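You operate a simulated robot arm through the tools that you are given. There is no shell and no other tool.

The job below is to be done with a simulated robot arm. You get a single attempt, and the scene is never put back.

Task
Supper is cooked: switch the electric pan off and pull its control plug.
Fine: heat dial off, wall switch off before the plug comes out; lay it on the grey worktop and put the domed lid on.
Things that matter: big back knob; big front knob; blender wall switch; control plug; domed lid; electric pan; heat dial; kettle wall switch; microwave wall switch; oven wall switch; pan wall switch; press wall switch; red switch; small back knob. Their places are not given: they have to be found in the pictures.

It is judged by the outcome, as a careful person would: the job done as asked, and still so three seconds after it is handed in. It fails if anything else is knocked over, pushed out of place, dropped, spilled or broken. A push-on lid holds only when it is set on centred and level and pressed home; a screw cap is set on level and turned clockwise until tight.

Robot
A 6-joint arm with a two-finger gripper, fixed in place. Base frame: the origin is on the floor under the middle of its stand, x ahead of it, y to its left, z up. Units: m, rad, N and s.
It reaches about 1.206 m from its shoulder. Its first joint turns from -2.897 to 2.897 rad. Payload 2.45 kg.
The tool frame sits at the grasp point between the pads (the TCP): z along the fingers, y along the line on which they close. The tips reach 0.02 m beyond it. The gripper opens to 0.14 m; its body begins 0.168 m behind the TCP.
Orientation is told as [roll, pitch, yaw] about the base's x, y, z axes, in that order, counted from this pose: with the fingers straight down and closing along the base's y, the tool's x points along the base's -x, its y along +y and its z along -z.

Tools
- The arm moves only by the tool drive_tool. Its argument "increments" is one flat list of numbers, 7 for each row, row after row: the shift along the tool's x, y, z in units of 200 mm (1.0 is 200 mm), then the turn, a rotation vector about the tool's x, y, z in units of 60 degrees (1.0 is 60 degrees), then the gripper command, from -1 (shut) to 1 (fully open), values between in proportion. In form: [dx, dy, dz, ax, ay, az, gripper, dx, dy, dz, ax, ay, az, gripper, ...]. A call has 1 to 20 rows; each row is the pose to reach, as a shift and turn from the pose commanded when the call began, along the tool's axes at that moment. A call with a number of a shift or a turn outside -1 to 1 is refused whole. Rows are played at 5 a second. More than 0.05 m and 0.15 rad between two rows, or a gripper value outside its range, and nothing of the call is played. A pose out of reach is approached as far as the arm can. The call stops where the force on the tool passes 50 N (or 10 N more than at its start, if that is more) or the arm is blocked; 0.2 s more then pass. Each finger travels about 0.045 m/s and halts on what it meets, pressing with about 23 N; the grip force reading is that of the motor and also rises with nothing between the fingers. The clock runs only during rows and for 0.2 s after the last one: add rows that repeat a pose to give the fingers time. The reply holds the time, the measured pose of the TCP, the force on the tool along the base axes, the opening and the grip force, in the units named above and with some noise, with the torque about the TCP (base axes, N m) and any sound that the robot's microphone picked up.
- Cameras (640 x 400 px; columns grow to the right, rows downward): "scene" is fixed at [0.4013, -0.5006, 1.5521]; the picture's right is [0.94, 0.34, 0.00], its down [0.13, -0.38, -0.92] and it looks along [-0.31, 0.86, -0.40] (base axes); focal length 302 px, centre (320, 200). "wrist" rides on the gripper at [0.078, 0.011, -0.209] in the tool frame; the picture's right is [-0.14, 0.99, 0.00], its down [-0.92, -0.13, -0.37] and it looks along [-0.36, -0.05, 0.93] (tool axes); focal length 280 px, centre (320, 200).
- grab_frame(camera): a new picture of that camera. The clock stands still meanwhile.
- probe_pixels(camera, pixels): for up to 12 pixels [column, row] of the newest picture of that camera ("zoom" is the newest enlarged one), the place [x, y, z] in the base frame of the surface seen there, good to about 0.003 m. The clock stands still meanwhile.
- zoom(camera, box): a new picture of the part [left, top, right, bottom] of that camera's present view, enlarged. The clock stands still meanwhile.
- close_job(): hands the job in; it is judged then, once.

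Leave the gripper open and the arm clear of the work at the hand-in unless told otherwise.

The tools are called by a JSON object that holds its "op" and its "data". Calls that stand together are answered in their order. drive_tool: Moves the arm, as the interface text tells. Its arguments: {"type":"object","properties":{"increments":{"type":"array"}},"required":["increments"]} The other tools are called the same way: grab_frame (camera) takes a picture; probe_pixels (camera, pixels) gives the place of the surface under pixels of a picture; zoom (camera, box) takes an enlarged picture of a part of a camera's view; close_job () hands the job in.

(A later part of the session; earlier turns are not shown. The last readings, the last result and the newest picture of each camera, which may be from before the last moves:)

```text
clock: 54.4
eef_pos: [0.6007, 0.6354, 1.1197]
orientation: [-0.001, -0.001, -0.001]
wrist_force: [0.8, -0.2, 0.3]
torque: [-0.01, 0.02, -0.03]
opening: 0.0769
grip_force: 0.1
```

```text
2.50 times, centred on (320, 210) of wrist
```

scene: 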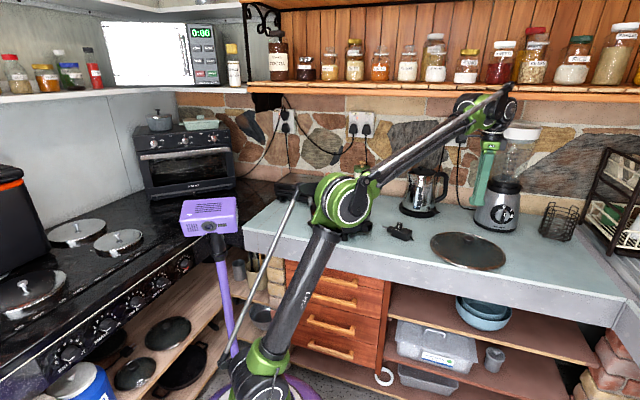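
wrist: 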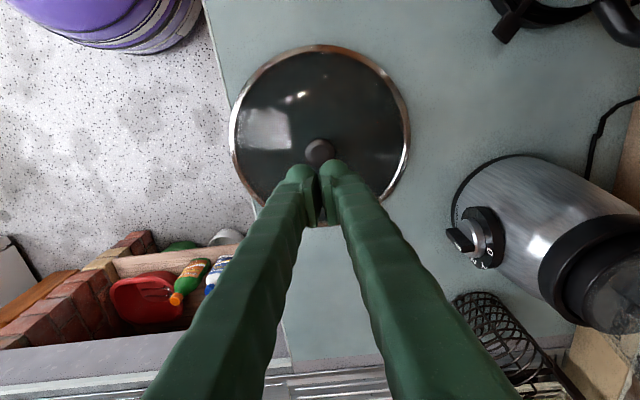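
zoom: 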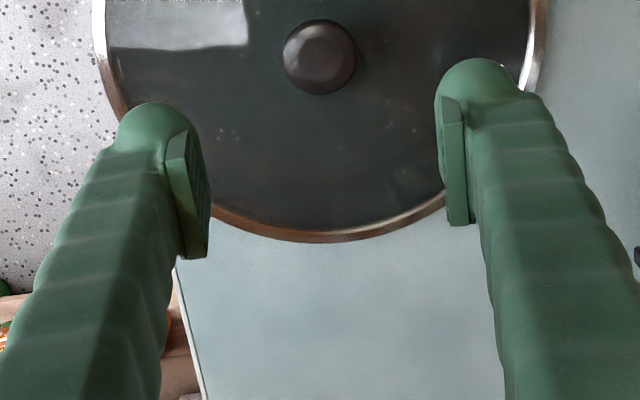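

I'll probe the pad and bulb surfaces of both fingers in this wrist zoom.

{"op": "probe_pixels", "data": {"camera": "zoom", "pixels": [[204, 170], [200, 240], [178, 140], [155, 110], [195, 200], [443, 110], [452, 215], [470, 65], [455, 90], [190, 150], [447, 150], [186, 250]]}}

{"op": "zoom", "data": {"camera": "wrist", "box": [370, 140, 430, 230]}}

```text
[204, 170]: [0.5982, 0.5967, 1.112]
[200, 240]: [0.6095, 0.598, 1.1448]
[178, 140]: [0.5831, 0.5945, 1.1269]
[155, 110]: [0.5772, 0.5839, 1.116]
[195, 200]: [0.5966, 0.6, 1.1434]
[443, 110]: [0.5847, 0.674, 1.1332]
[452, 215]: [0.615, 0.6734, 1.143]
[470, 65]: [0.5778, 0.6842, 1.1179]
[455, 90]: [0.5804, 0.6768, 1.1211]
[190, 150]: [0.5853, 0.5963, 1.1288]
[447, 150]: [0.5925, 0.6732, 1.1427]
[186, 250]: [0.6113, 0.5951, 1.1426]
```

```text
4.44 times, centred on (400, 185) of wrist
```

zoom: 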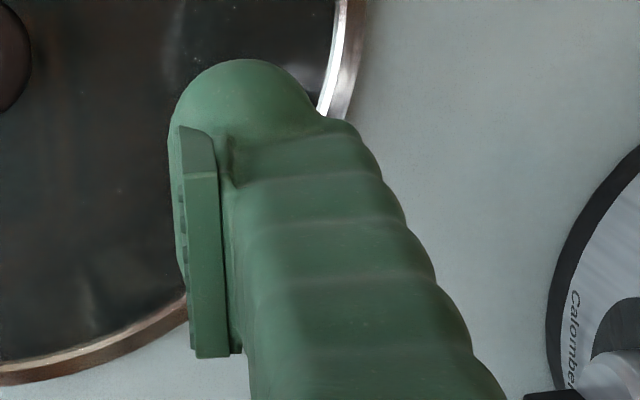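

The flat pads end about 8 mm above the tips, so last time only the pad edge touched the cap. I'll go lower this time: first down to TCP z≈0.965.

{"op": "drive_tool", "data": {"increments": [0, 0, 0.15, 0, 0, 0, 0.1, 0, 0, 0.3, 0, 0, 0, 0.1, 0, 0, 0.45, 0, 0, 0, 0.1, 0, 0, 0.6, 0, 0, 0, 0.1, 0, 0, 0.7, 0, 0, 0, 0.1, 0, 0, 0.775, 0, 0, 0, 0.1]}}

{"op": "zoom", "data": {"camera": "wrist", "box": [240, 110, 400, 270]}}

```text
clock: 55.8
eef_pos: [0.6002, 0.6357, 0.9645]
orientation: [-0.001, 0.0, 0.002]
wrist_force: [0.1, 0.4, -0.2]
torque: [0.03, -0.01, -0.01]
opening: 0.0772
grip_force: 0.0
```

```text
2.50 times, centred on (320, 190) of wrist
```

zoom: 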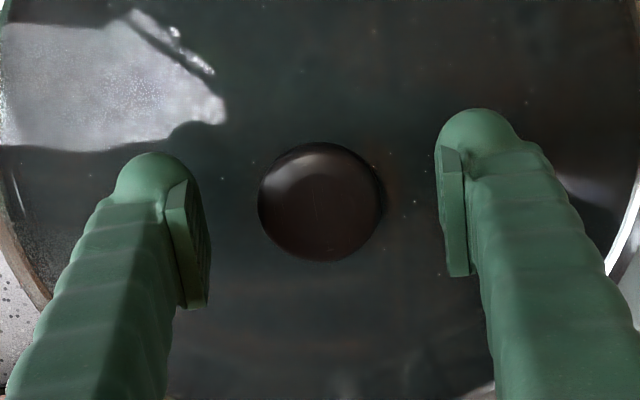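

Well centred. I'll lower the last centimetre in small steps and watch for a touch on the glass.

{"op": "drive_tool", "data": {"increments": [0, 0, 0.02, 0, 0, 0, 0.1, 0, 0, 0.035, 0, 0, 0, 0.1, 0, 0, 0.045, 0, 0, 0, 0.1, 0, 0, 0.05, 0, 0, 0, 0.1]}}

```text
clock: 56.8
eef_pos: [0.5993, 0.6354, 0.9527]
orientation: [-0.001, -0.001, -0.001]
wrist_force: [0.9, 0.8, 0.4]
torque: [-0.02, -0.03, -0.03]
opening: 0.0769
grip_force: 0.0
```

No touch yet at z≈0.953. I'll go 1.5 mm more.

{"op": "drive_tool", "data": {"increments": [0, 0, 0.004, 0, 0, 0, 0.1, 0, 0, 0.008, 0, 0, 0, 0.1, 0, 0, 0.008, 0, 0, 0, 0.1]}}

```text
clock: 57.6
eef_pos: [0.6001, 0.635, 0.9518]
orientation: [0.001, 0.0, 0.0]
wrist_force: [-0.2, 0.5, 0.2]
torque: [0.0, -0.01, 0.02]
opening: 0.0769
grip_force: 0.0
```

Still free at z 0.952. I'll close on the cap now.

{"op": "drive_tool", "data": {"increments": [0, 0, 0, 0, 0, 0, -0.2, 0, 0, 0, 0, 0, 0, -0.4, 0, 0, 0, 0, 0, 0, -0.46, 0, 0, 0, 0, 0, 0, -1, 0, 0, 0, 0, 0, 0, -1, 0, 0, 0, 0, 0, 0, -1]}}

{"op": "zoom", "data": {"camera": "wrist", "box": [240, 110, 400, 270]}}

{"op": "zoom", "data": {"camera": "scene", "box": [440, 215, 500, 260]}}

```text
clock: 58.5
eef_pos: [0.5983, 0.6348, 0.9556]
orientation: [0.001, -0.001, 0.0]
wrist_force: [0.7, 1.1, 35.1]
torque: [-1.38, 0.13, -0.05]
opening: 0.0423
grip_force: 22.8
stopped in row 4: the force on the tool passed its limit at 55 N (the readings are from after the stop); the commanded pose is now the measured one
```

```text
2.50 times, centred on (320, 190) of wrist
```

zoom: 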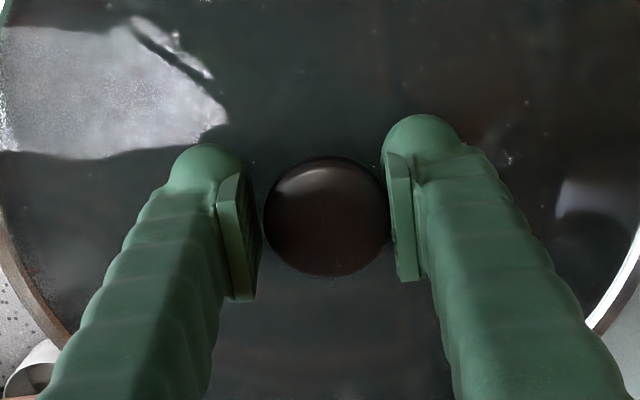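

```text
8.89 times, centred on (470, 238) of scene
```

zoom: 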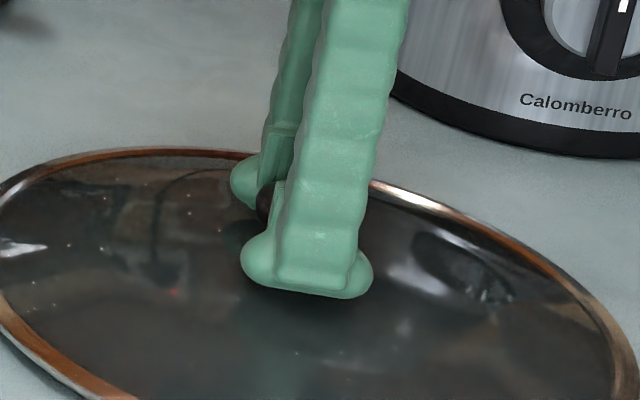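

The fingertips met the rising glass near the knob (35 N up). I'll rise 1.5 mm to relieve it and let the fingers finish closing on the cap.

{"op": "drive_tool", "data": {"increments": [0, 0, -0.008, 0, 0, 0, -0.4, 0, 0, -0.008, 0, 0, 0, -0.4, 0, 0, -0.008, 0, 0, 0, -0.46]}}

```text
clock: 59.3
eef_pos: [0.5981, 0.6365, 0.9567]
orientation: [0.002, -0.002, 0.0]
wrist_force: [0.1, 0.4, 21.3]
torque: [-0.31, 0.04, 0.06]
opening: 0.0386
grip_force: 0.1
```

The fingers are now at the cap (0.0386), with 21 N still resting on the glass. I'll rise another 1 mm and then grip fully.

{"op": "drive_tool", "data": {"increments": [0, 0, -0.004, 0, 0, 0, -0.46, 0, 0, -0.006, 0, 0, 0, -0.46, 0, 0, -0.006, 0, 0, 0, -1, 0, 0, -0.006, 0, 0, 0, -1, 0, 0, -0.006, 0, 0, 0, -1]}}

{"op": "zoom", "data": {"camera": "wrist", "box": [240, 110, 400, 270]}}

```text
clock: 60.5
eef_pos: [0.6006, 0.6349, 0.9558]
orientation: [-0.001, 0.002, 0.0]
wrist_force: [-0.2, -1.3, 0.5]
torque: [0.03, 0.01, -0.04]
opening: 0.0375
grip_force: 23.0
```

```text
2.50 times, centred on (320, 190) of wrist
```

zoom: 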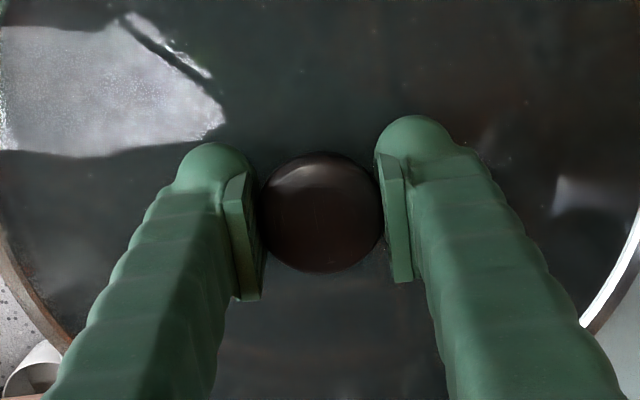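

Now the pads hold the cap at z≈0.956 with no residual push. I'll lift very slowly by 1 cm and check the opening and weight.

{"op": "drive_tool", "data": {"increments": [0, 0, -0.004, 0, 0, 0, -1, 0, 0, -0.008, 0, 0, 0, -1, 0, 0, -0.012, 0, 0, 0, -1, 0, 0, -0.016, 0, 0, 0, -1, 0, 0, -0.02, 0, 0, 0, -1, 0, 0, -0.025, 0, 0, 0, -1, 0, 0, -0.03, 0, 0, 0, -1]}}

{"op": "zoom", "data": {"camera": "scene", "box": [420, 205, 520, 280]}}

```text
clock: 62.1
eef_pos: [0.5987, 0.6358, 0.9615]
orientation: [0.001, 0.001, 0.0]
wrist_force: [0.5, 0.6, -7.1]
torque: [0.02, 0.0, -0.03]
opening: 0.0376
grip_force: 23.1
```

```text
5.33 times, centred on (470, 242) of scene
```

zoom: 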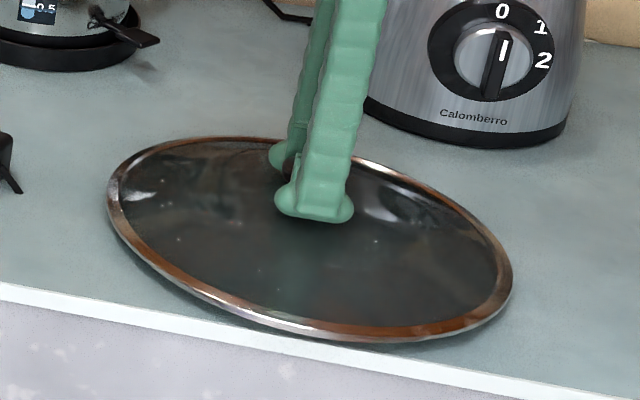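

The tool now carries 7 N and the opening is steady, so the lid is lifting. I'll continue slowly.

{"op": "drive_tool", "data": {"increments": [0, 0, -0.01, 0, 0, 0, -1, 0, 0, -0.02, 0, 0, 0, -1, 0, 0, -0.03, 0, 0, 0, -1, 0, 0, -0.04, 0, 0, 0, -1, 0, 0, -0.055, 0, 0, 0, -1, 0, 0, -0.07, 0, 0, 0, -1, 0, 0, -0.085, 0, 0, 0, -1, 0, 0, -0.1, 0, 0, 0, -1]}}

{"op": "zoom", "data": {"camera": "scene", "box": [420, 205, 520, 280]}}

```text
clock: 63.9
eef_pos: [0.5992, 0.634, 0.9809]
orientation: [0.0, 0.001, 0.0]
wrist_force: [-0.5, 0.0, -7.0]
torque: [-0.03, 0.02, -0.02]
opening: 0.0376
grip_force: 23.1
```

```text
5.33 times, centred on (470, 242) of scene
```

zoom: 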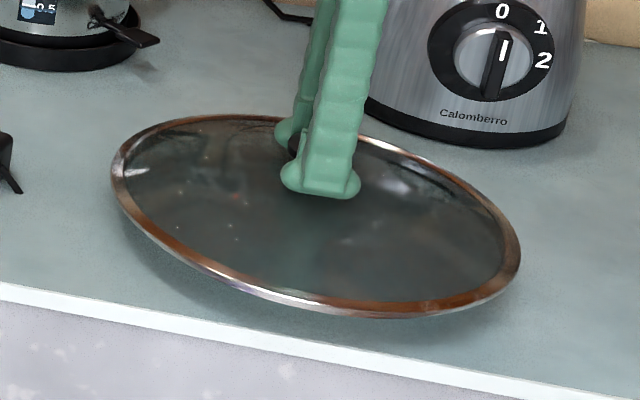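

The lid is up and level. I'll raise it to about z 1.10 with gentle 8 mm steps.

{"op": "drive_tool", "data": {"increments": [0, 0, -0.02, 0, 0, 0, -1, 0, 0, -0.05, 0, 0, 0, -1, 0, 0, -0.085, 0, 0, 0, -1, 0, 0, -0.125, 0, 0, 0, -1, 0, 0, -0.165, 0, 0, 0, -1, 0, 0, -0.205, 0, 0, 0, -1, 0, 0, -0.245, 0, 0, 0, -1, 0, 0, -0.285, 0, 0, 0, -1, 0, 0, -0.325, 0, 0, 0, -1, 0, 0, -0.365, 0, 0, 0, -1, 0, 0, -0.405, 0, 0, 0, -1, 0, 0, -0.445, 0, 0, 0, -1, 0, 0, -0.485, 0, 0, 0, -1, 0, 0, -0.525, 0, 0, 0, -1, 0, 0, -0.565, 0, 0, 0, -1, 0, 0, -0.595, 0, 0, 0, -1, 0, 0, -0.61, 0, 0, 0, -1]}}

{"op": "grab_frame", "data": {"camera": "scene"}}

{"op": "grab_frame", "data": {"camera": "wrist"}}

```text
clock: 67.5
eef_pos: [0.5977, 0.6332, 1.1041]
orientation: [0.0, -0.001, 0.0]
wrist_force: [-0.3, -0.4, -7.0]
torque: [-0.01, 0.0, 0.0]
opening: 0.0374
grip_force: 22.4
```

```text
taken
```

scene: 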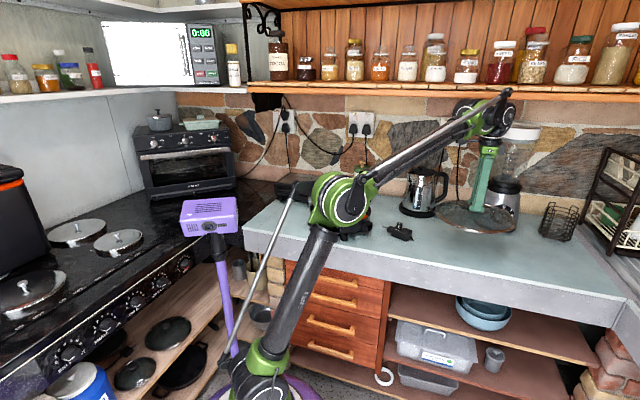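

```text
taken
```

wrist: 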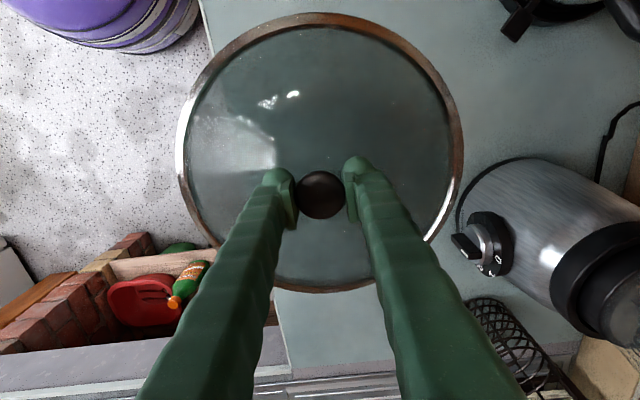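

The lid is held level at z 1.104. I'll carry it left toward the pan in gentle stages, high above the plug and clear of the kettle.

{"op": "drive_tool", "data": {"increments": [0.03, -0.003, 0, 0, 0, 0, -1, 0.08, -0.006, 0, 0, 0, 0, -1, 0.15, -0.01, 0, 0, 0, 0, -1, 0.23, -0.015, 0, 0, 0, 0, -1, 0.31, -0.02, 0, 0, 0, 0, -1, 0.39, -0.025, 0, 0, 0, 0, -1, 0.47, -0.03, 0, 0, 0, 0, -1, 0.55, -0.035, 0, 0, 0, 0, -1, 0.63, -0.04, 0, 0, 0, 0, -1, 0.71, -0.045, 0, 0, 0, 0, -1, 0.79, -0.05, 0, 0, 0, 0, -1, 0.85, -0.05, 0, 0, 0, 0, -1, 0.89, -0.05, 0, 0, 0, 0, -1, 0.9, -0.05, 0, 0, 0, 0, -1]}}

{"op": "grab_frame", "data": {"camera": "scene"}}

```text
clock: 70.5
eef_pos: [0.4193, 0.6268, 1.105]
orientation: [-0.001, 0.0, 0.001]
wrist_force: [0.6, -0.2, -6.1]
torque: [-0.01, 0.0, -0.03]
opening: 0.0378
grip_force: 22.9
```

```text
taken
```

scene: 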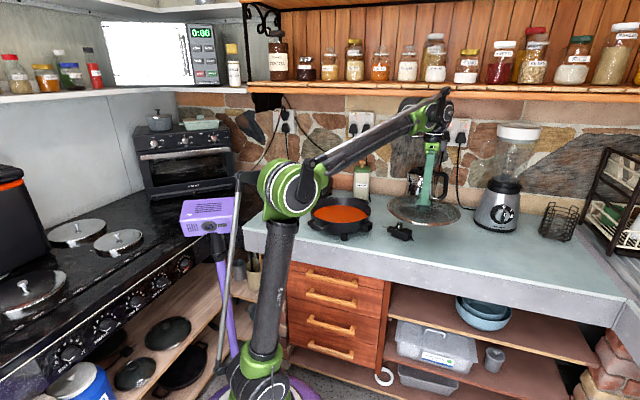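

The way is clear. Before I go on, I'll re-measure the pan rim in case it shifted when the plug was pulled.

{"op": "zoom", "data": {"camera": "scene", "box": [295, 185, 395, 245]}}

{"op": "grab_frame", "data": {"camera": "wrist"}}

```text
6.40 times, centred on (345, 215) of scene
```

zoom: 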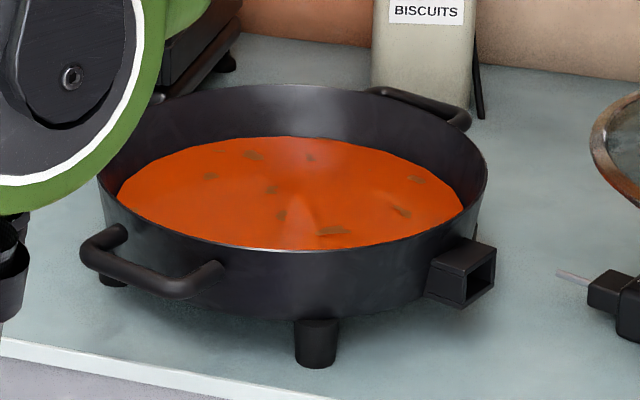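

```text
taken
```

wrist: 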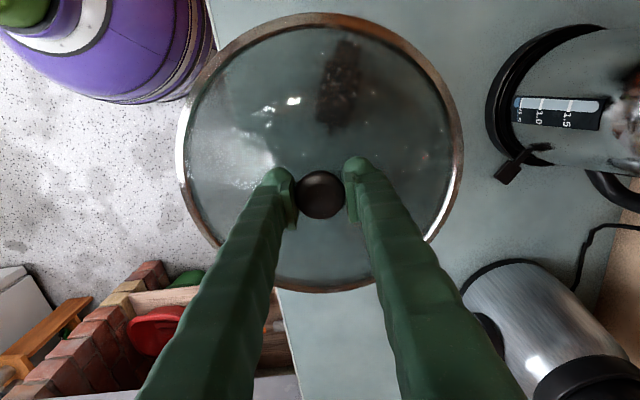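

I'll probe the front outer wall and the back inner wall just under the rim.

{"op": "probe_pixels", "data": {"camera": "zoom", "pixels": [[160, 222], [200, 238], [250, 252], [300, 255], [350, 252], [400, 241], [440, 222], [470, 198], [112, 185], [484, 178], [130, 203], [460, 206]]}}

{"op": "probe_pixels", "data": {"camera": "zoom", "pixels": [[300, 90], [260, 89], [340, 92], [380, 100], [420, 114], [450, 128], [475, 148], [220, 94], [300, 250], [400, 236], [482, 160], [200, 232]]}}

```text
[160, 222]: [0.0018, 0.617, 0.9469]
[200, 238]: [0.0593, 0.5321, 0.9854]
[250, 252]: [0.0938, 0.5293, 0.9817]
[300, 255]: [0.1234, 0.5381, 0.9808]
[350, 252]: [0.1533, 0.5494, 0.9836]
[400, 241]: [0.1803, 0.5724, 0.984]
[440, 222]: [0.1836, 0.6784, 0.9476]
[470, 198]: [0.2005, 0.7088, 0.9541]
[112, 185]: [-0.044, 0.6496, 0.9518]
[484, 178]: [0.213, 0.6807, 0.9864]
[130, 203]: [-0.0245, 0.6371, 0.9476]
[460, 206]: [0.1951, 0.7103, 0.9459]
```

```text
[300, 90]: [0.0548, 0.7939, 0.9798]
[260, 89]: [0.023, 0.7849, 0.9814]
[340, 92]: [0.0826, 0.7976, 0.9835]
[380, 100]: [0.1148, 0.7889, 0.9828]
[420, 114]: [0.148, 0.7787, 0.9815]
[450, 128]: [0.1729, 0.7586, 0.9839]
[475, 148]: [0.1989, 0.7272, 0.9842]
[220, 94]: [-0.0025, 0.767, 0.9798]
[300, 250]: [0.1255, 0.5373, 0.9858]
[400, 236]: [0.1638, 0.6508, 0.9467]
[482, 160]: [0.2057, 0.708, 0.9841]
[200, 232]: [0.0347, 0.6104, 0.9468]
```

The pan centre fits (0.081, 0.6645), and the earlier wrist probes agree. I'll carry the lid on in two gentle stages.

{"op": "drive_tool", "data": {"increments": [0.03, 0.003, 0, 0, 0, 0, -1, 0.08, 0.01, 0, 0, 0, 0, -1, 0.15, 0.02, 0, 0, 0, 0, -1, 0.23, 0.03, 0, 0, 0, 0, -1, 0.31, 0.04, 0, 0, 0, 0, -1, 0.39, 0.05, 0, 0, 0, 0, -1, 0.47, 0.06, 0, 0, 0, 0, -1, 0.55, 0.07, 0, 0, 0, 0, -1, 0.63, 0.08, 0, 0, 0, 0, -1, 0.71, 0.09, 0, 0, 0, 0, -1, 0.77, 0.09, 0, 0, 0, 0, -1, 0.82, 0.09, 0, 0, 0, 0, -1, 0.85, 0.09, 0, 0, 0, 0, -1]}}

{"op": "grab_frame", "data": {"camera": "wrist"}}

```text
clock: 73.3
eef_pos: [0.2487, 0.6426, 1.1038]
orientation: [0.0, 0.0, -0.001]
wrist_force: [-0.2, 0.8, -6.3]
torque: [-0.01, 0.05, 0.05]
opening: 0.0378
grip_force: 23.0
```

```text
taken
```

wrist: 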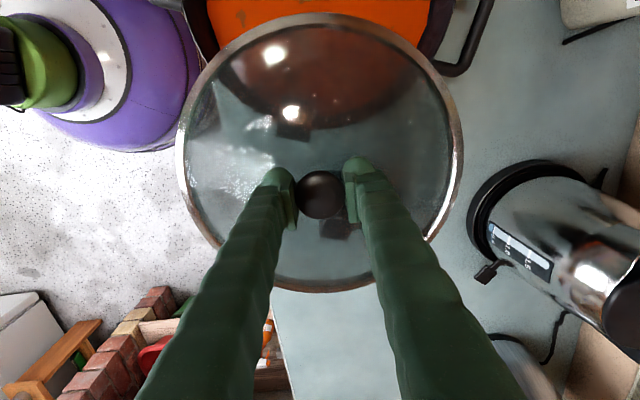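

Next I'll centre it above the pan.

{"op": "drive_tool", "data": {"increments": [0.03, 0.004, 0, 0, 0, 0, -1, 0.08, 0.01, 0, 0, 0, 0, -1, 0.15, 0.02, 0, 0, 0, 0, -1, 0.23, 0.03, 0, 0, 0, 0, -1, 0.31, 0.04, 0, 0, 0, 0, -1, 0.39, 0.05, 0, 0, 0, 0, -1, 0.47, 0.061, 0, 0, 0, 0, -1, 0.55, 0.072, 0, 0, 0, 0, -1, 0.63, 0.083, 0, 0, 0, 0, -1, 0.7, 0.092, 0, 0, 0, 0, -1, 0.76, 0.1, 0, 0, 0, 0, -1, 0.81, 0.106, 0, 0, 0, 0, -1, 0.8385, 0.1095, 0, 0, 0, 0, -1, 0.8385, 0.1095, 0, 0, 0, 0, -1]}}

{"op": "grab_frame", "data": {"camera": "wrist"}}

{"op": "grab_frame", "data": {"camera": "scene"}}

{"op": "zoom", "data": {"camera": "scene", "box": [285, 145, 405, 245]}}

```text
clock: 76.3
eef_pos: [0.0817, 0.6645, 1.1025]
orientation: [0.001, -0.001, 0.0]
wrist_force: [-0.1, -0.4, -6.2]
torque: [-0.03, -0.01, 0.01]
opening: 0.0376
grip_force: 23.0
```

```text
taken
```

wrist: 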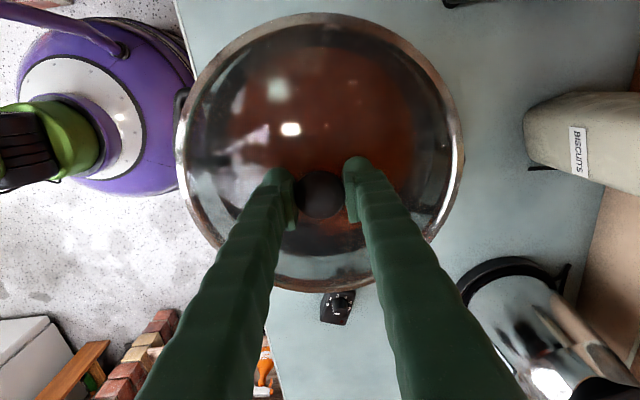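

```text
taken
```

scene: 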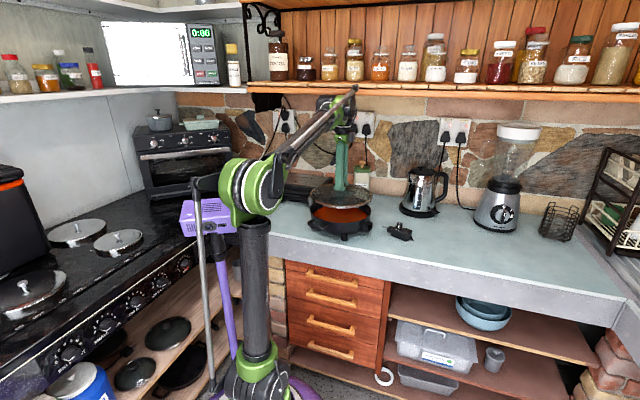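

```text
4.00 times, centred on (345, 195) of scene
```

zoom: 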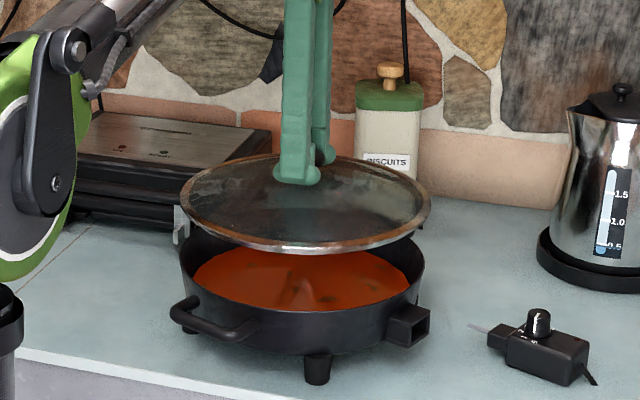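

The lid hangs level above the pan. I'll probe its rim with the wrist camera to find its actual centre and tilt.

{"op": "probe_pixels", "data": {"camera": "wrist", "pixels": [[320, 18], [250, 36], [205, 78], [181, 140], [190, 200], [395, 38], [440, 85], [459, 140], [452, 195], [300, 286], [340, 288], [370, 282]]}}

{"op": "zoom", "data": {"camera": "wrist", "box": [160, 0, 480, 300]}}

```text
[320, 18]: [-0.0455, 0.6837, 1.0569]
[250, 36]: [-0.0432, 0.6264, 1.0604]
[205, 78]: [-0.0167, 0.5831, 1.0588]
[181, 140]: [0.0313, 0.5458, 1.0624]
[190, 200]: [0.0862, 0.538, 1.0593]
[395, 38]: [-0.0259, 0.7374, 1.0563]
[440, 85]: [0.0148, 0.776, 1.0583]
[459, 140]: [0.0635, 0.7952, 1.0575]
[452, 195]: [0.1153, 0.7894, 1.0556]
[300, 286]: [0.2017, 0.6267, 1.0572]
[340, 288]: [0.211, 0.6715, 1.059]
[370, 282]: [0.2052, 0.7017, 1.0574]
```

```text
1.33 times, centred on (320, 150) of wrist
```

zoom: 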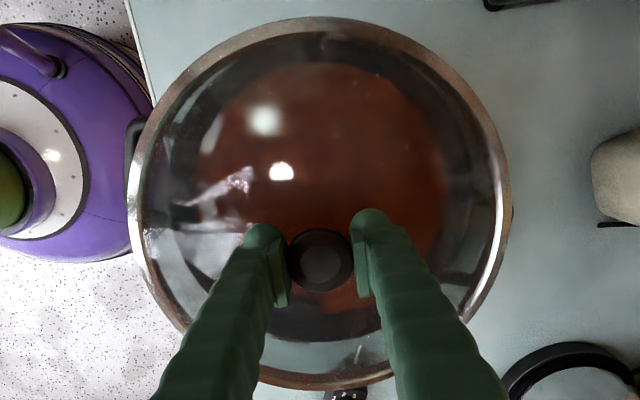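

The lid centre is (0.081, 0.666), about 1.5 mm in +y from the pan centre, and it is level. I'll correct by -1.5 mm and lower to TCP z≈1.052.

{"op": "drive_tool", "data": {"increments": [0, -0.0035, 0.03, 0, 0, 0, -1, 0, -0.0075, 0.07, 0, 0, 0, -1, 0, -0.0075, 0.11, 0, 0, 0, -1, 0, -0.0075, 0.15, 0, 0, 0, -1, 0, -0.0075, 0.19, 0, 0, 0, -1, 0, -0.0075, 0.225, 0, 0, 0, -1, 0, -0.0075, 0.25, 0, 0, 0, -1, 0, -0.0075, 0.25, 0, 0, 0, -1]}}

{"op": "zoom", "data": {"camera": "scene", "box": [295, 170, 395, 245]}}

{"op": "zoom", "data": {"camera": "wrist", "box": [160, 0, 480, 300]}}

```text
clock: 78.1
eef_pos: [0.0807, 0.6641, 1.0529]
orientation: [0.0, 0.0, 0.0]
wrist_force: [-0.2, -0.3, -5.8]
torque: [0.02, 0.03, 0.0]
opening: 0.0376
grip_force: 22.8
```

```text
5.33 times, centred on (345, 208) of scene
```

zoom: 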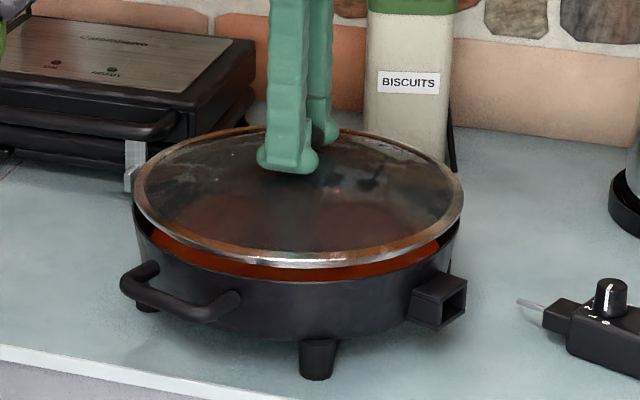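

```text
1.33 times, centred on (320, 150) of wrist
```

zoom: 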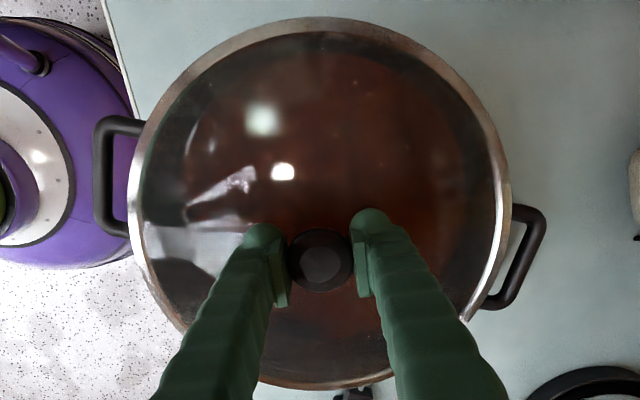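

Lid and pan are aligned in both views. I'll lower in small steps and watch the weight come off the tool.

{"op": "drive_tool", "data": {"increments": [0, 0, 0.015, 0, 0, 0, -1, 0, 0, 0.03, 0, 0, 0, -1, 0, 0, 0.04, 0, 0, 0, -1, 0, 0, 0.05, 0, 0, 0, -1, 0, 0, 0.05, 0, 0, 0, -1]}}

{"op": "zoom", "data": {"camera": "scene", "box": [295, 170, 395, 245]}}

```text
clock: 79.3
eef_pos: [0.0816, 0.6635, 1.0447]
orientation: [0.0, 0.0, -0.001]
wrist_force: [0.5, 0.1, -5.8]
torque: [0.0, 0.0, 0.0]
opening: 0.0378
grip_force: 23.0
```

```text
5.33 times, centred on (345, 208) of scene
```

zoom: 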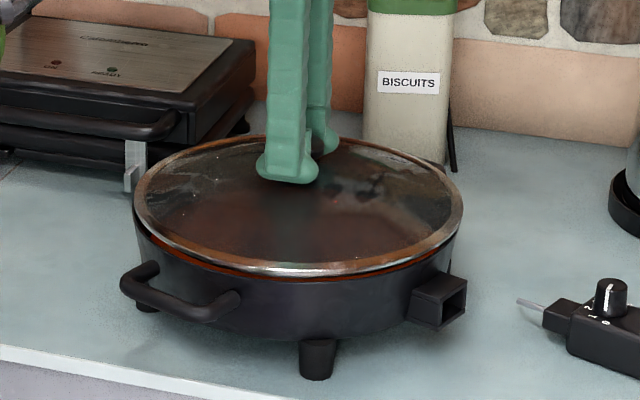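

Still carrying 5.8 N, with about 5 mm of gap at the front. I'll lower in 1–2 mm steps.

{"op": "drive_tool", "data": {"increments": [0, 0, 0.008, 0, 0, 0, -1, 0, 0, 0.016, 0, 0, 0, -1, 0, 0, 0.022, 0, 0, 0, -1, 0, 0, 0.028, 0, 0, 0, -1]}}

{"op": "zoom", "data": {"camera": "scene", "box": [295, 170, 395, 245]}}

```text
clock: 80.3
eef_pos: [0.0818, 0.6618, 1.0392]
orientation: [0.001, 0.004, 0.0]
wrist_force: [-6.6, 12.3, 42.8]
torque: [-0.52, -0.02, -0.04]
opening: 0.0378
grip_force: 23.1
```

```text
5.33 times, centred on (345, 208) of scene
```

zoom: 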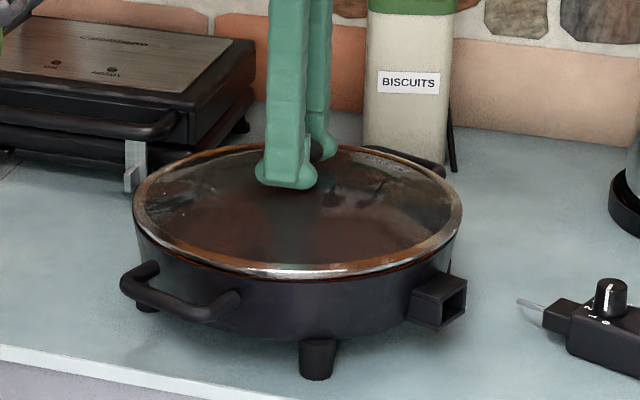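

Contact: 43 N up, with side forces (-6.6, +12.3) that suggest the lid wants to move slightly toward -x and +y. I'll ease up 2 mm, shift about 1 mm that way and look.

{"op": "drive_tool", "data": {"increments": [0, 0, -0.01, 0, 0, 0, -1, 0.003, 0.005, -0.012, 0, 0, 0, -1, 0.003, 0.006, -0.012, 0, 0, 0, -1]}}

{"op": "zoom", "data": {"camera": "wrist", "box": [160, 0, 480, 300]}}

{"op": "zoom", "data": {"camera": "scene", "box": [310, 190, 390, 240]}}

```text
clock: 81.1
eef_pos: [0.0817, 0.6646, 1.0399]
orientation: [0.0, 0.0, 0.0]
wrist_force: [0.3, -1.0, -6.2]
torque: [0.01, 0.01, 0.02]
opening: 0.0376
grip_force: 22.8
```

```text
1.33 times, centred on (320, 150) of wrist
```

zoom: 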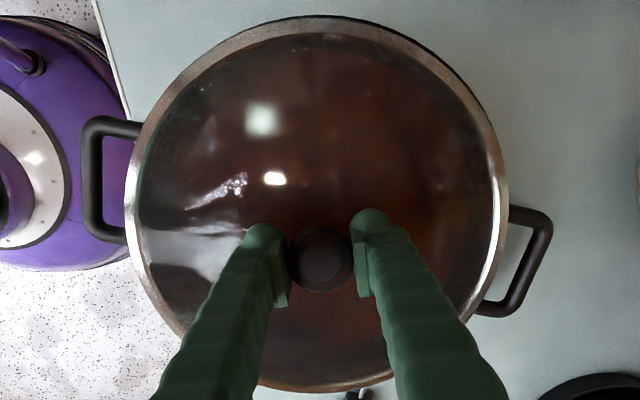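

```text
8.00 times, centred on (350, 215) of scene
```

zoom: 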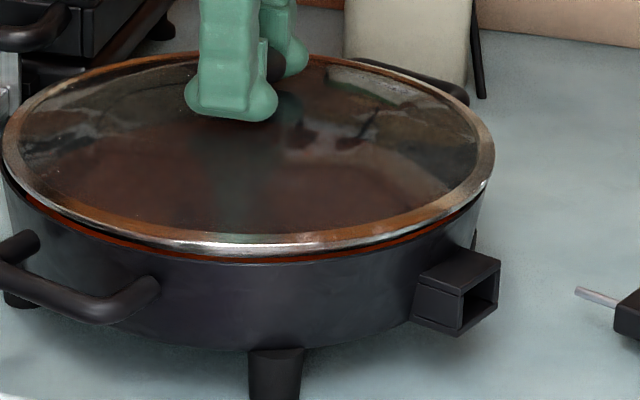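

The weight is fully on the tool again with no side force. A dark sliver of pan rim shows at the upper right of the lid in the wrist view. I'll enlarge around the edge to judge the centring.

{"op": "zoom", "data": {"camera": "wrist", "box": [330, 0, 470, 120]}}

{"op": "zoom", "data": {"camera": "wrist", "box": [170, 0, 310, 120]}}

{"op": "zoom", "data": {"camera": "wrist", "box": [380, 100, 480, 260]}}

{"op": "zoom", "data": {"camera": "wrist", "box": [160, 100, 260, 260]}}

```text
3.33 times, centred on (400, 60) of wrist
```

zoom: 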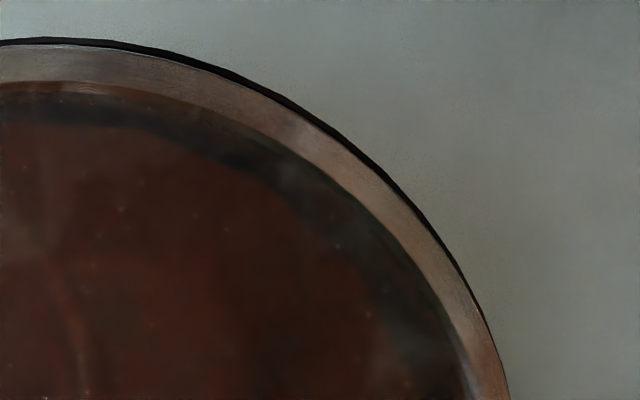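

```text
3.33 times, centred on (240, 60) of wrist
```

zoom: 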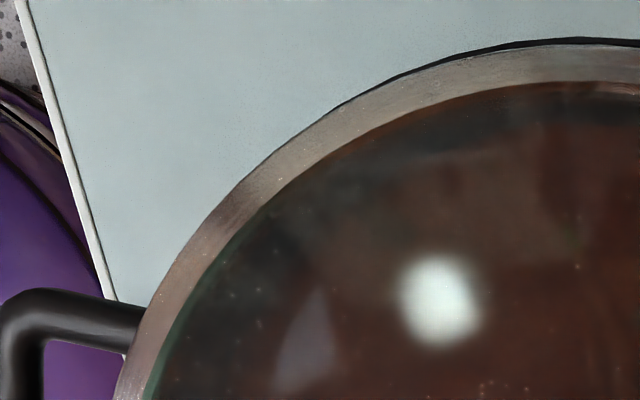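

```text
2.50 times, centred on (430, 180) of wrist
```

zoom: 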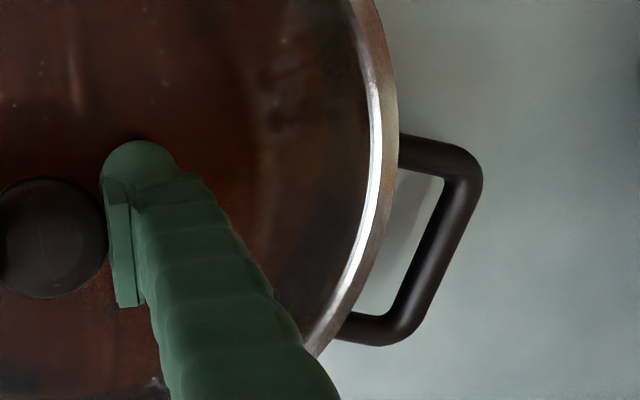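

```text
2.50 times, centred on (210, 180) of wrist
```

zoom: 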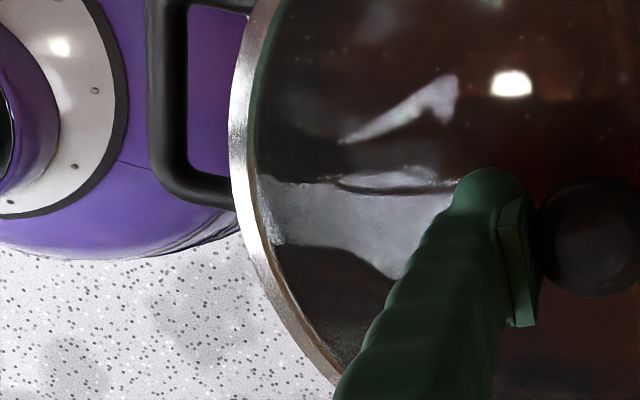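

The sliver suggests the lid still needs about 0.6 mm toward -x and 1 mm toward +y. I'll apply that and lower again in half-millimetre steps.

{"op": "drive_tool", "data": {"increments": [0.003, 0.005, 0, 0, 0, 0, -1, 0.003, 0.005, 0.003, 0, 0, 0, -1, 0.003, 0.005, 0.006, 0, 0, 0, -1, 0.003, 0.005, 0.008, 0, 0, 0, -1]}}

```text
clock: 82.1
eef_pos: [0.0811, 0.6655, 1.0383]
orientation: [0.002, -0.001, -0.002]
wrist_force: [1.1, -0.7, -3.7]
torque: [0.27, 0.29, 0.08]
opening: 0.0377
grip_force: 22.9
```

First contact: the weight has dropped to -3.7 N. I'll continue a little.

{"op": "drive_tool", "data": {"increments": [0, 0, 0.002, 0, 0, 0, -1, 0, 0, 0.004, 0, 0, 0, -1, 0, 0, 0.006, 0, 0, 0, -1]}}

{"op": "zoom", "data": {"camera": "scene", "box": [310, 190, 390, 240]}}

{"op": "zoom", "data": {"camera": "wrist", "box": [160, 0, 480, 300]}}

```text
clock: 82.9
eef_pos: [0.0799, 0.6664, 1.0378]
orientation: [0.002, -0.001, 0.0]
wrist_force: [0.0, -0.6, -5.8]
torque: [0.05, -0.02, -0.02]
opening: 0.038
grip_force: 22.5
```

```text
8.00 times, centred on (350, 215) of scene
```

zoom: 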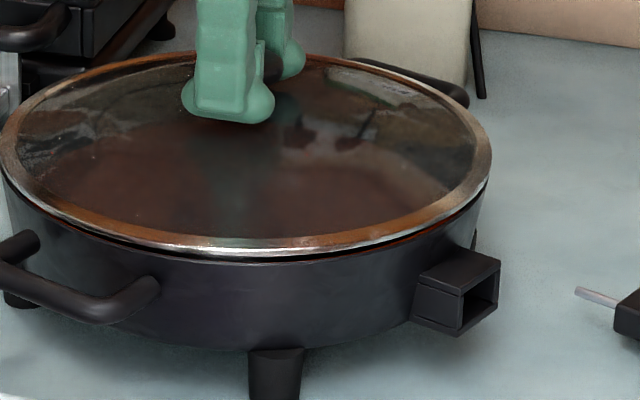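

```text
1.33 times, centred on (320, 150) of wrist
```

zoom: 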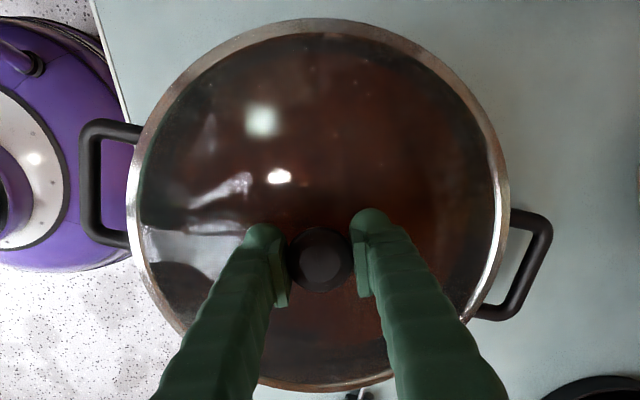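

The momentary contact has resolved and the weight is carried again. The rim looks even all round. I'll continue lowering slowly.

{"op": "drive_tool", "data": {"increments": [0, 0, 0.003, 0, 0, 0, -1, 0, 0, 0.006, 0, 0, 0, -1, 0, 0, 0.009, 0, 0, 0, -1, 0, 0, 0.009, 0, 0, 0, -1]}}

```text
clock: 83.9
eef_pos: [0.0798, 0.6657, 1.0367]
orientation: [0.002, -0.001, 0.0]
wrist_force: [1.1, -1.7, -2.6]
torque: [0.01, 0.56, 0.03]
opening: 0.0377
grip_force: 23.4
```

Light contact on the -x side (torque 0.56 about y). I'll look closely at the seam from the scene camera.

{"op": "zoom", "data": {"camera": "scene", "box": [325, 205, 385, 235]}}

{"op": "zoom", "data": {"camera": "scene", "box": [300, 185, 345, 225]}}

{"op": "zoom", "data": {"camera": "wrist", "box": [170, 0, 470, 120]}}

```text
10.67 times, centred on (355, 220) of scene
```

zoom: 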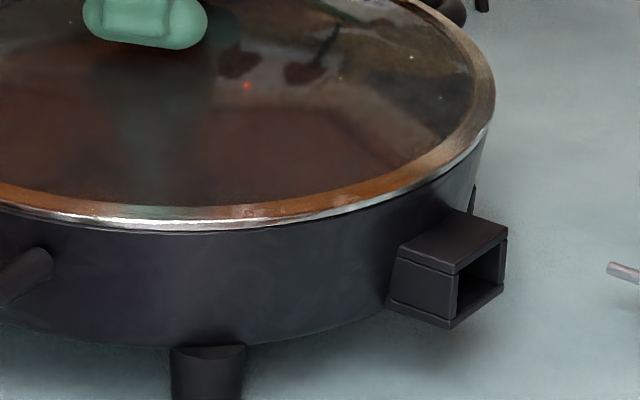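

```text
10.00 times, centred on (322, 205) of scene
```

zoom: 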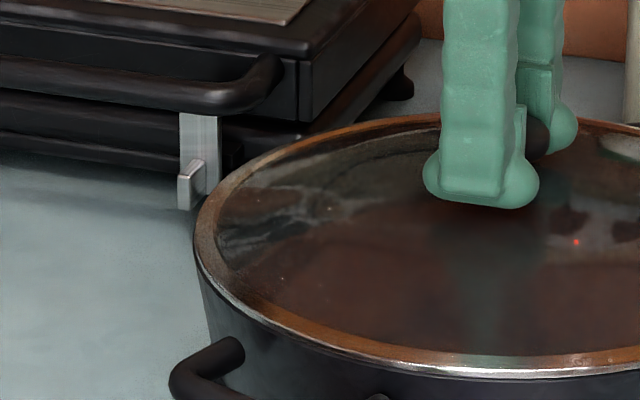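

```text
2.13 times, centred on (320, 60) of wrist
```

zoom: 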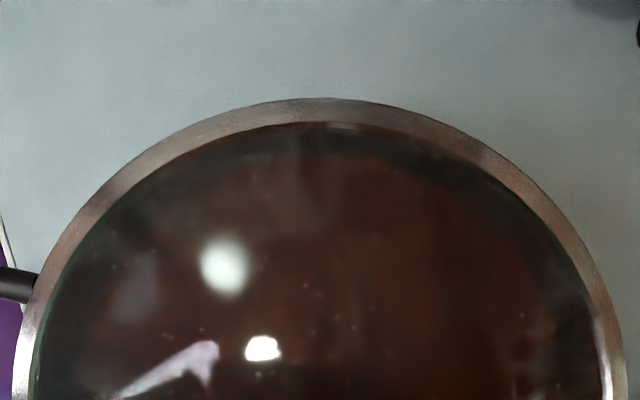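

The flange now appears to meet the pan rim all round. I'll probe the lid rim height and position on all sides.

{"op": "grab_frame", "data": {"camera": "wrist"}}

{"op": "probe_pixels", "data": {"camera": "wrist", "pixels": [[320, 50], [250, 65], [205, 105], [181, 150], [190, 210], [390, 65], [435, 105], [457, 150], [450, 205], [300, 288], [340, 290], [370, 283]]}}

```text
taken
```

wrist: 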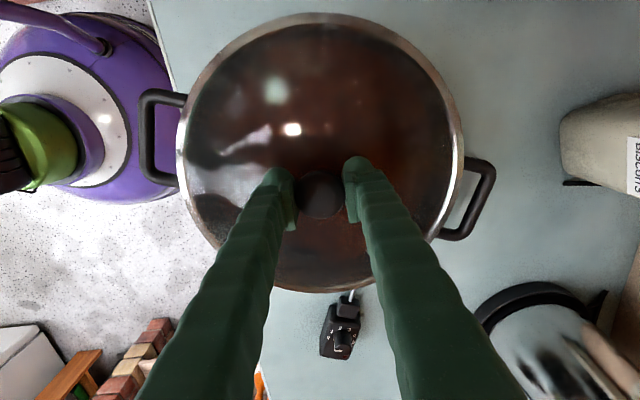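

```text
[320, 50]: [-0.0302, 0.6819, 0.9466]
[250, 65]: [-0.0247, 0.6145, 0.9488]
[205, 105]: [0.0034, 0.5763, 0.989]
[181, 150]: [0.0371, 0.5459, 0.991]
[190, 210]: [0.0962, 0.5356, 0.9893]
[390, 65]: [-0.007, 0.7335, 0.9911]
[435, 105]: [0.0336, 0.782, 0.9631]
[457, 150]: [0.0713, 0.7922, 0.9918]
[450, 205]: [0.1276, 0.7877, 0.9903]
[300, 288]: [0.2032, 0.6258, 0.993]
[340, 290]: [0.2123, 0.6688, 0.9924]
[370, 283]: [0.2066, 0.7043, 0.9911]
```

Now the -x side of the rim.

{"op": "probe_pixels", "data": {"camera": "wrist", "pixels": [[320, 18], [290, 21], [250, 36], [225, 55], [205, 80], [360, 22], [395, 38], [420, 58], [440, 85], [320, 14], [186, 125], [452, 120]]}}

```text
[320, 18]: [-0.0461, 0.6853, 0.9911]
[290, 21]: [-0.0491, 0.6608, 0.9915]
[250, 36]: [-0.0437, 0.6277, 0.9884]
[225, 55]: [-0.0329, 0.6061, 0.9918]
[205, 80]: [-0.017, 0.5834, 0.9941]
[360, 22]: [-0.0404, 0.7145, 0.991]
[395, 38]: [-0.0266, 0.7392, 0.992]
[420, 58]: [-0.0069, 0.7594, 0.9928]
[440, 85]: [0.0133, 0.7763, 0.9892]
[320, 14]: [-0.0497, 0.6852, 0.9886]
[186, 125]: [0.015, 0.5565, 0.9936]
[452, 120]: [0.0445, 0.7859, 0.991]
```

The rim is level (about 0.991 all round) and centred at (0.081, 0.6655). I'll press on down in small steps and watch the force.

{"op": "drive_tool", "data": {"increments": [0, 0, 0.0025, 0, 0, 0, -1, 0, 0, 0.005, 0, 0, 0, -1, 0, 0, 0.005, 0, 0, 0, -1]}}

```text
clock: 84.7
eef_pos: [0.0801, 0.6656, 1.0353]
orientation: [0.0, 0.0, -0.001]
wrist_force: [0.9, 13.2, 19.4]
torque: [0.12, -0.02, 0.0]
opening: 0.0375
grip_force: 23.2
```

Now 19 N up with a +13 N side force in y, and the torques are balanced. I'll relax the side force by moving +0.8 mm in y.

{"op": "drive_tool", "data": {"increments": [0, 0.002, 0, 0, 0, 0, -1, 0, 0.004, 0, 0, 0, 0, -1, 0, 0.004, 0, 0, 0, 0, -1]}}

```text
clock: 85.5
eef_pos: [0.0795, 0.6666, 1.0347]
orientation: [0.0, -0.001, 0.0]
wrist_force: [0.7, -6.1, -4.1]
torque: [-0.04, -0.02, -0.11]
opening: 0.0375
grip_force: 22.7
```

The vertical push vanished, so the lid slid further in. Now -6 N in y, so I'll go back 0.3 mm and keep lowering.

{"op": "drive_tool", "data": {"increments": [0, -0.0015, 0, 0, 0, 0, -1, 0, -0.0015, 0.003, 0, 0, 0, -1, 0, -0.0015, 0.006, 0, 0, 0, -1, 0, -0.0015, 0.006, 0, 0, 0, -1]}}

{"op": "zoom", "data": {"camera": "scene", "box": [300, 185, 390, 235]}}

```text
clock: 86.5
eef_pos: [0.08, 0.6656, 1.036]
orientation: [0.001, -0.001, 0.001]
wrist_force: [-1.2, 11.6, 38.9]
torque: [-0.07, 0.06, 0.03]
opening: 0.0376
grip_force: 22.8
```

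```text
7.11 times, centred on (345, 210) of scene
```

zoom: 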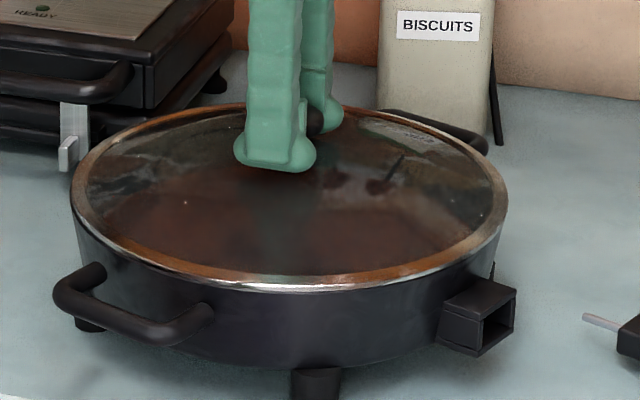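

About 39 N up with balanced torques: the lid sits evenly on the rim. I'll relieve the load, open the fingers and rise a little to inspect.

{"op": "drive_tool", "data": {"increments": [0, 0.001, -0.004, 0, 0, 0, -1, 0, 0.001, -0.007, 0, 0, 0, -1]}}

```text
clock: 87.1
eef_pos: [0.0807, 0.6664, 1.0355]
orientation: [0.001, 0.0, 0.001]
wrist_force: [-2.4, 7.6, 6.0]
torque: [0.06, -0.06, 0.01]
opening: 0.0377
grip_force: 23.3
```

Only a 6 N load remains. I'll open gently and rise.

{"op": "drive_tool", "data": {"increments": [0, 0.001, -0.002, 0, 0, 0, -0.4, 0, 0.001, -0.002, 0, 0, 0, -0.2, 0, 0.001, -0.002, 0, 0, 0, 0, 0, 0.001, -0.002, 0, 0, 0, 0.1, 0, 0.001, -0.002, 0, 0, 0, 0.1, 0, 0.001, -0.06, 0, 0, 0, 0.1, 0, 0.001, -0.15, 0, 0, 0, 0.1, 0, 0.001, -0.3, 0, 0, 0, 0.1, 0, 0.001, -0.45, 0, 0, 0, 0.1]}}

{"op": "grab_frame", "data": {"camera": "wrist"}}

{"op": "zoom", "data": {"camera": "scene", "box": [300, 185, 390, 235]}}

```text
clock: 89.1
eef_pos: [0.0796, 0.6662, 1.1271]
orientation: [0.001, 0.0, 0.0]
wrist_force: [0.3, 0.9, -1.3]
torque: [-0.01, 0.01, -0.02]
opening: 0.077
grip_force: 0.1
```

```text
taken
```

wrist: 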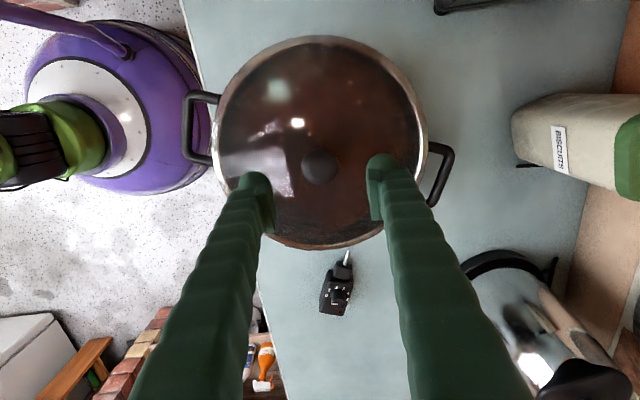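

```text
7.11 times, centred on (345, 210) of scene
```

zoom: 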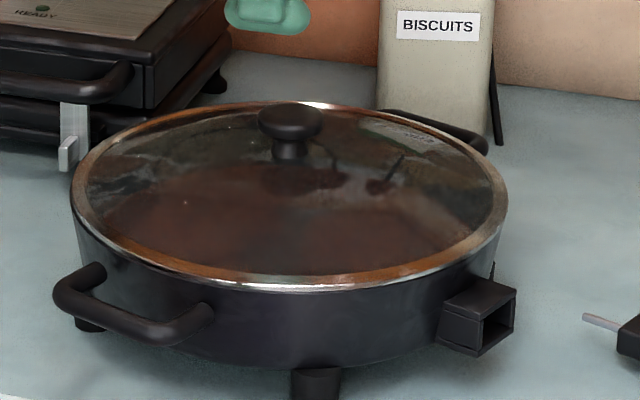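

The lid sits on the pan. I'll probe the rim heights and the knob to check that it is level and centred before pressing it home.

{"op": "probe_pixels", "data": {"camera": "wrist", "pixels": [[320, 41], [265, 58], [231, 95], [218, 140], [222, 180], [375, 58], [410, 95], [424, 140], [420, 185], [300, 243], [340, 246], [370, 237]]}}

{"op": "probe_pixels", "data": {"camera": "wrist", "pixels": [[320, 167], [305, 167], [335, 167], [320, 153], [320, 182]]}}

{"op": "probe_pixels", "data": {"camera": "zoom", "pixels": [[80, 200], [130, 250], [200, 277], [290, 285], [380, 277], [450, 255], [497, 215], [290, 292], [200, 284], [400, 280], [470, 160], [150, 125]]}}

```text
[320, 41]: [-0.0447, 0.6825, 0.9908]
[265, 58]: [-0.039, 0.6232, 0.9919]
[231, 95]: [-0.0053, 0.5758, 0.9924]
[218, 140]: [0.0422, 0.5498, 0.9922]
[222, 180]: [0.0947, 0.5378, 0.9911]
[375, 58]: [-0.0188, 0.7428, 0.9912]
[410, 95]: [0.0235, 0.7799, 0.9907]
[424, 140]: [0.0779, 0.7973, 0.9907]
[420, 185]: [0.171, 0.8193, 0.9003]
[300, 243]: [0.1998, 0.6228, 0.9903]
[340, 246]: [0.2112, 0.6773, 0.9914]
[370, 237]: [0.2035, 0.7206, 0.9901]
```

```text
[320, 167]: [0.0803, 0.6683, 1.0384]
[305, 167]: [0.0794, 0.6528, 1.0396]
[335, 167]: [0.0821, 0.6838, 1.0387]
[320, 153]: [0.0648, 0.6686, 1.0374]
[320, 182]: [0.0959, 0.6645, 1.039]
```

```text
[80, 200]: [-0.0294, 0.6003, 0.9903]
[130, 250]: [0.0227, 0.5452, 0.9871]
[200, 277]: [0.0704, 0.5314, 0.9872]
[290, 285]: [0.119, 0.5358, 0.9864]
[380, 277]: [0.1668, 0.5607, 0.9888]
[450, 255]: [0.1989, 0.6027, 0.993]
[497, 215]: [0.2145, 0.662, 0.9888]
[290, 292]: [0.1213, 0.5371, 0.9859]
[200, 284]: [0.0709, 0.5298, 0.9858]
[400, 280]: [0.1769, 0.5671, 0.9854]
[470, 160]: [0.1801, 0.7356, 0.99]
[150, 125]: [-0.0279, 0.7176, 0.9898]
```

The rim is level at 0.991 and the knob is centred at (0.0805, 0.667), with its top at 1.039. I'll shut the fingers and press gently on the knob top to push the lid home.

{"op": "drive_tool", "data": {"increments": [0, 0, 0, 0, 0, 0, -0.5, 0, 0, 0, 0, 0, 0, -1, 0, 0, 0, 0, 0, 0, -1, 0, 0, 0, 0, 0, 0, -1, 0, 0, 0.1, 0, 0, 0, -1, 0, 0, 0.2, 0, 0, 0, -1, 0, 0, 0.28, 0, 0, 0, -1, 0, 0, 0.3, 0, 0, 0, -1]}}

```text
clock: 90.9
eef_pos: [0.0797, 0.6656, 1.066]
orientation: [0.0, 0.001, 0.0]
wrist_force: [-0.1, 0.1, -0.1]
torque: [-0.02, -0.03, -0.01]
opening: 0.0
grip_force: 23.2
```

Shut and at z 1.066, about 6 mm above the knob. I'll press down in 1 mm steps.

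{"op": "drive_tool", "data": {"increments": [0, 0.002, 0.012, 0, 0, 0, -1, 0, 0.003, 0.02, 0, 0, 0, -1, 0, 0.003, 0.026, 0, 0, 0, -1, 0, 0.003, 0.031, 0, 0, 0, -1]}}

```text
clock: 91.9
eef_pos: [0.0785, 0.6676, 1.0593]
orientation: [0.002, 0.0, -0.001]
wrist_force: [0.5, 7.6, 22.1]
torque: [0.09, -0.01, 0.03]
opening: 0.0062
grip_force: 22.9
```

Pressing with 22 N. I'll add about 0.7 mm more for a firm push.

{"op": "drive_tool", "data": {"increments": [0, 0, 0.002, 0, 0, 0, -1, 0, 0, 0.004, 0, 0, 0, -1, 0, 0, 0.004, 0, 0, 0, -1]}}

```text
clock: 92.5
eef_pos: [0.0801, 0.6674, 1.0594]
orientation: [0.003, 0.0, -0.001]
wrist_force: [-0.8, -1.2, 15.9]
torque: [-0.01, 0.05, 0.12]
opening: 0.0058
grip_force: 23.0
stopped in row 3: the force on the tool passed its limit at 52 N (the readings are from after the stop); the commanded pose is now the measured one
```

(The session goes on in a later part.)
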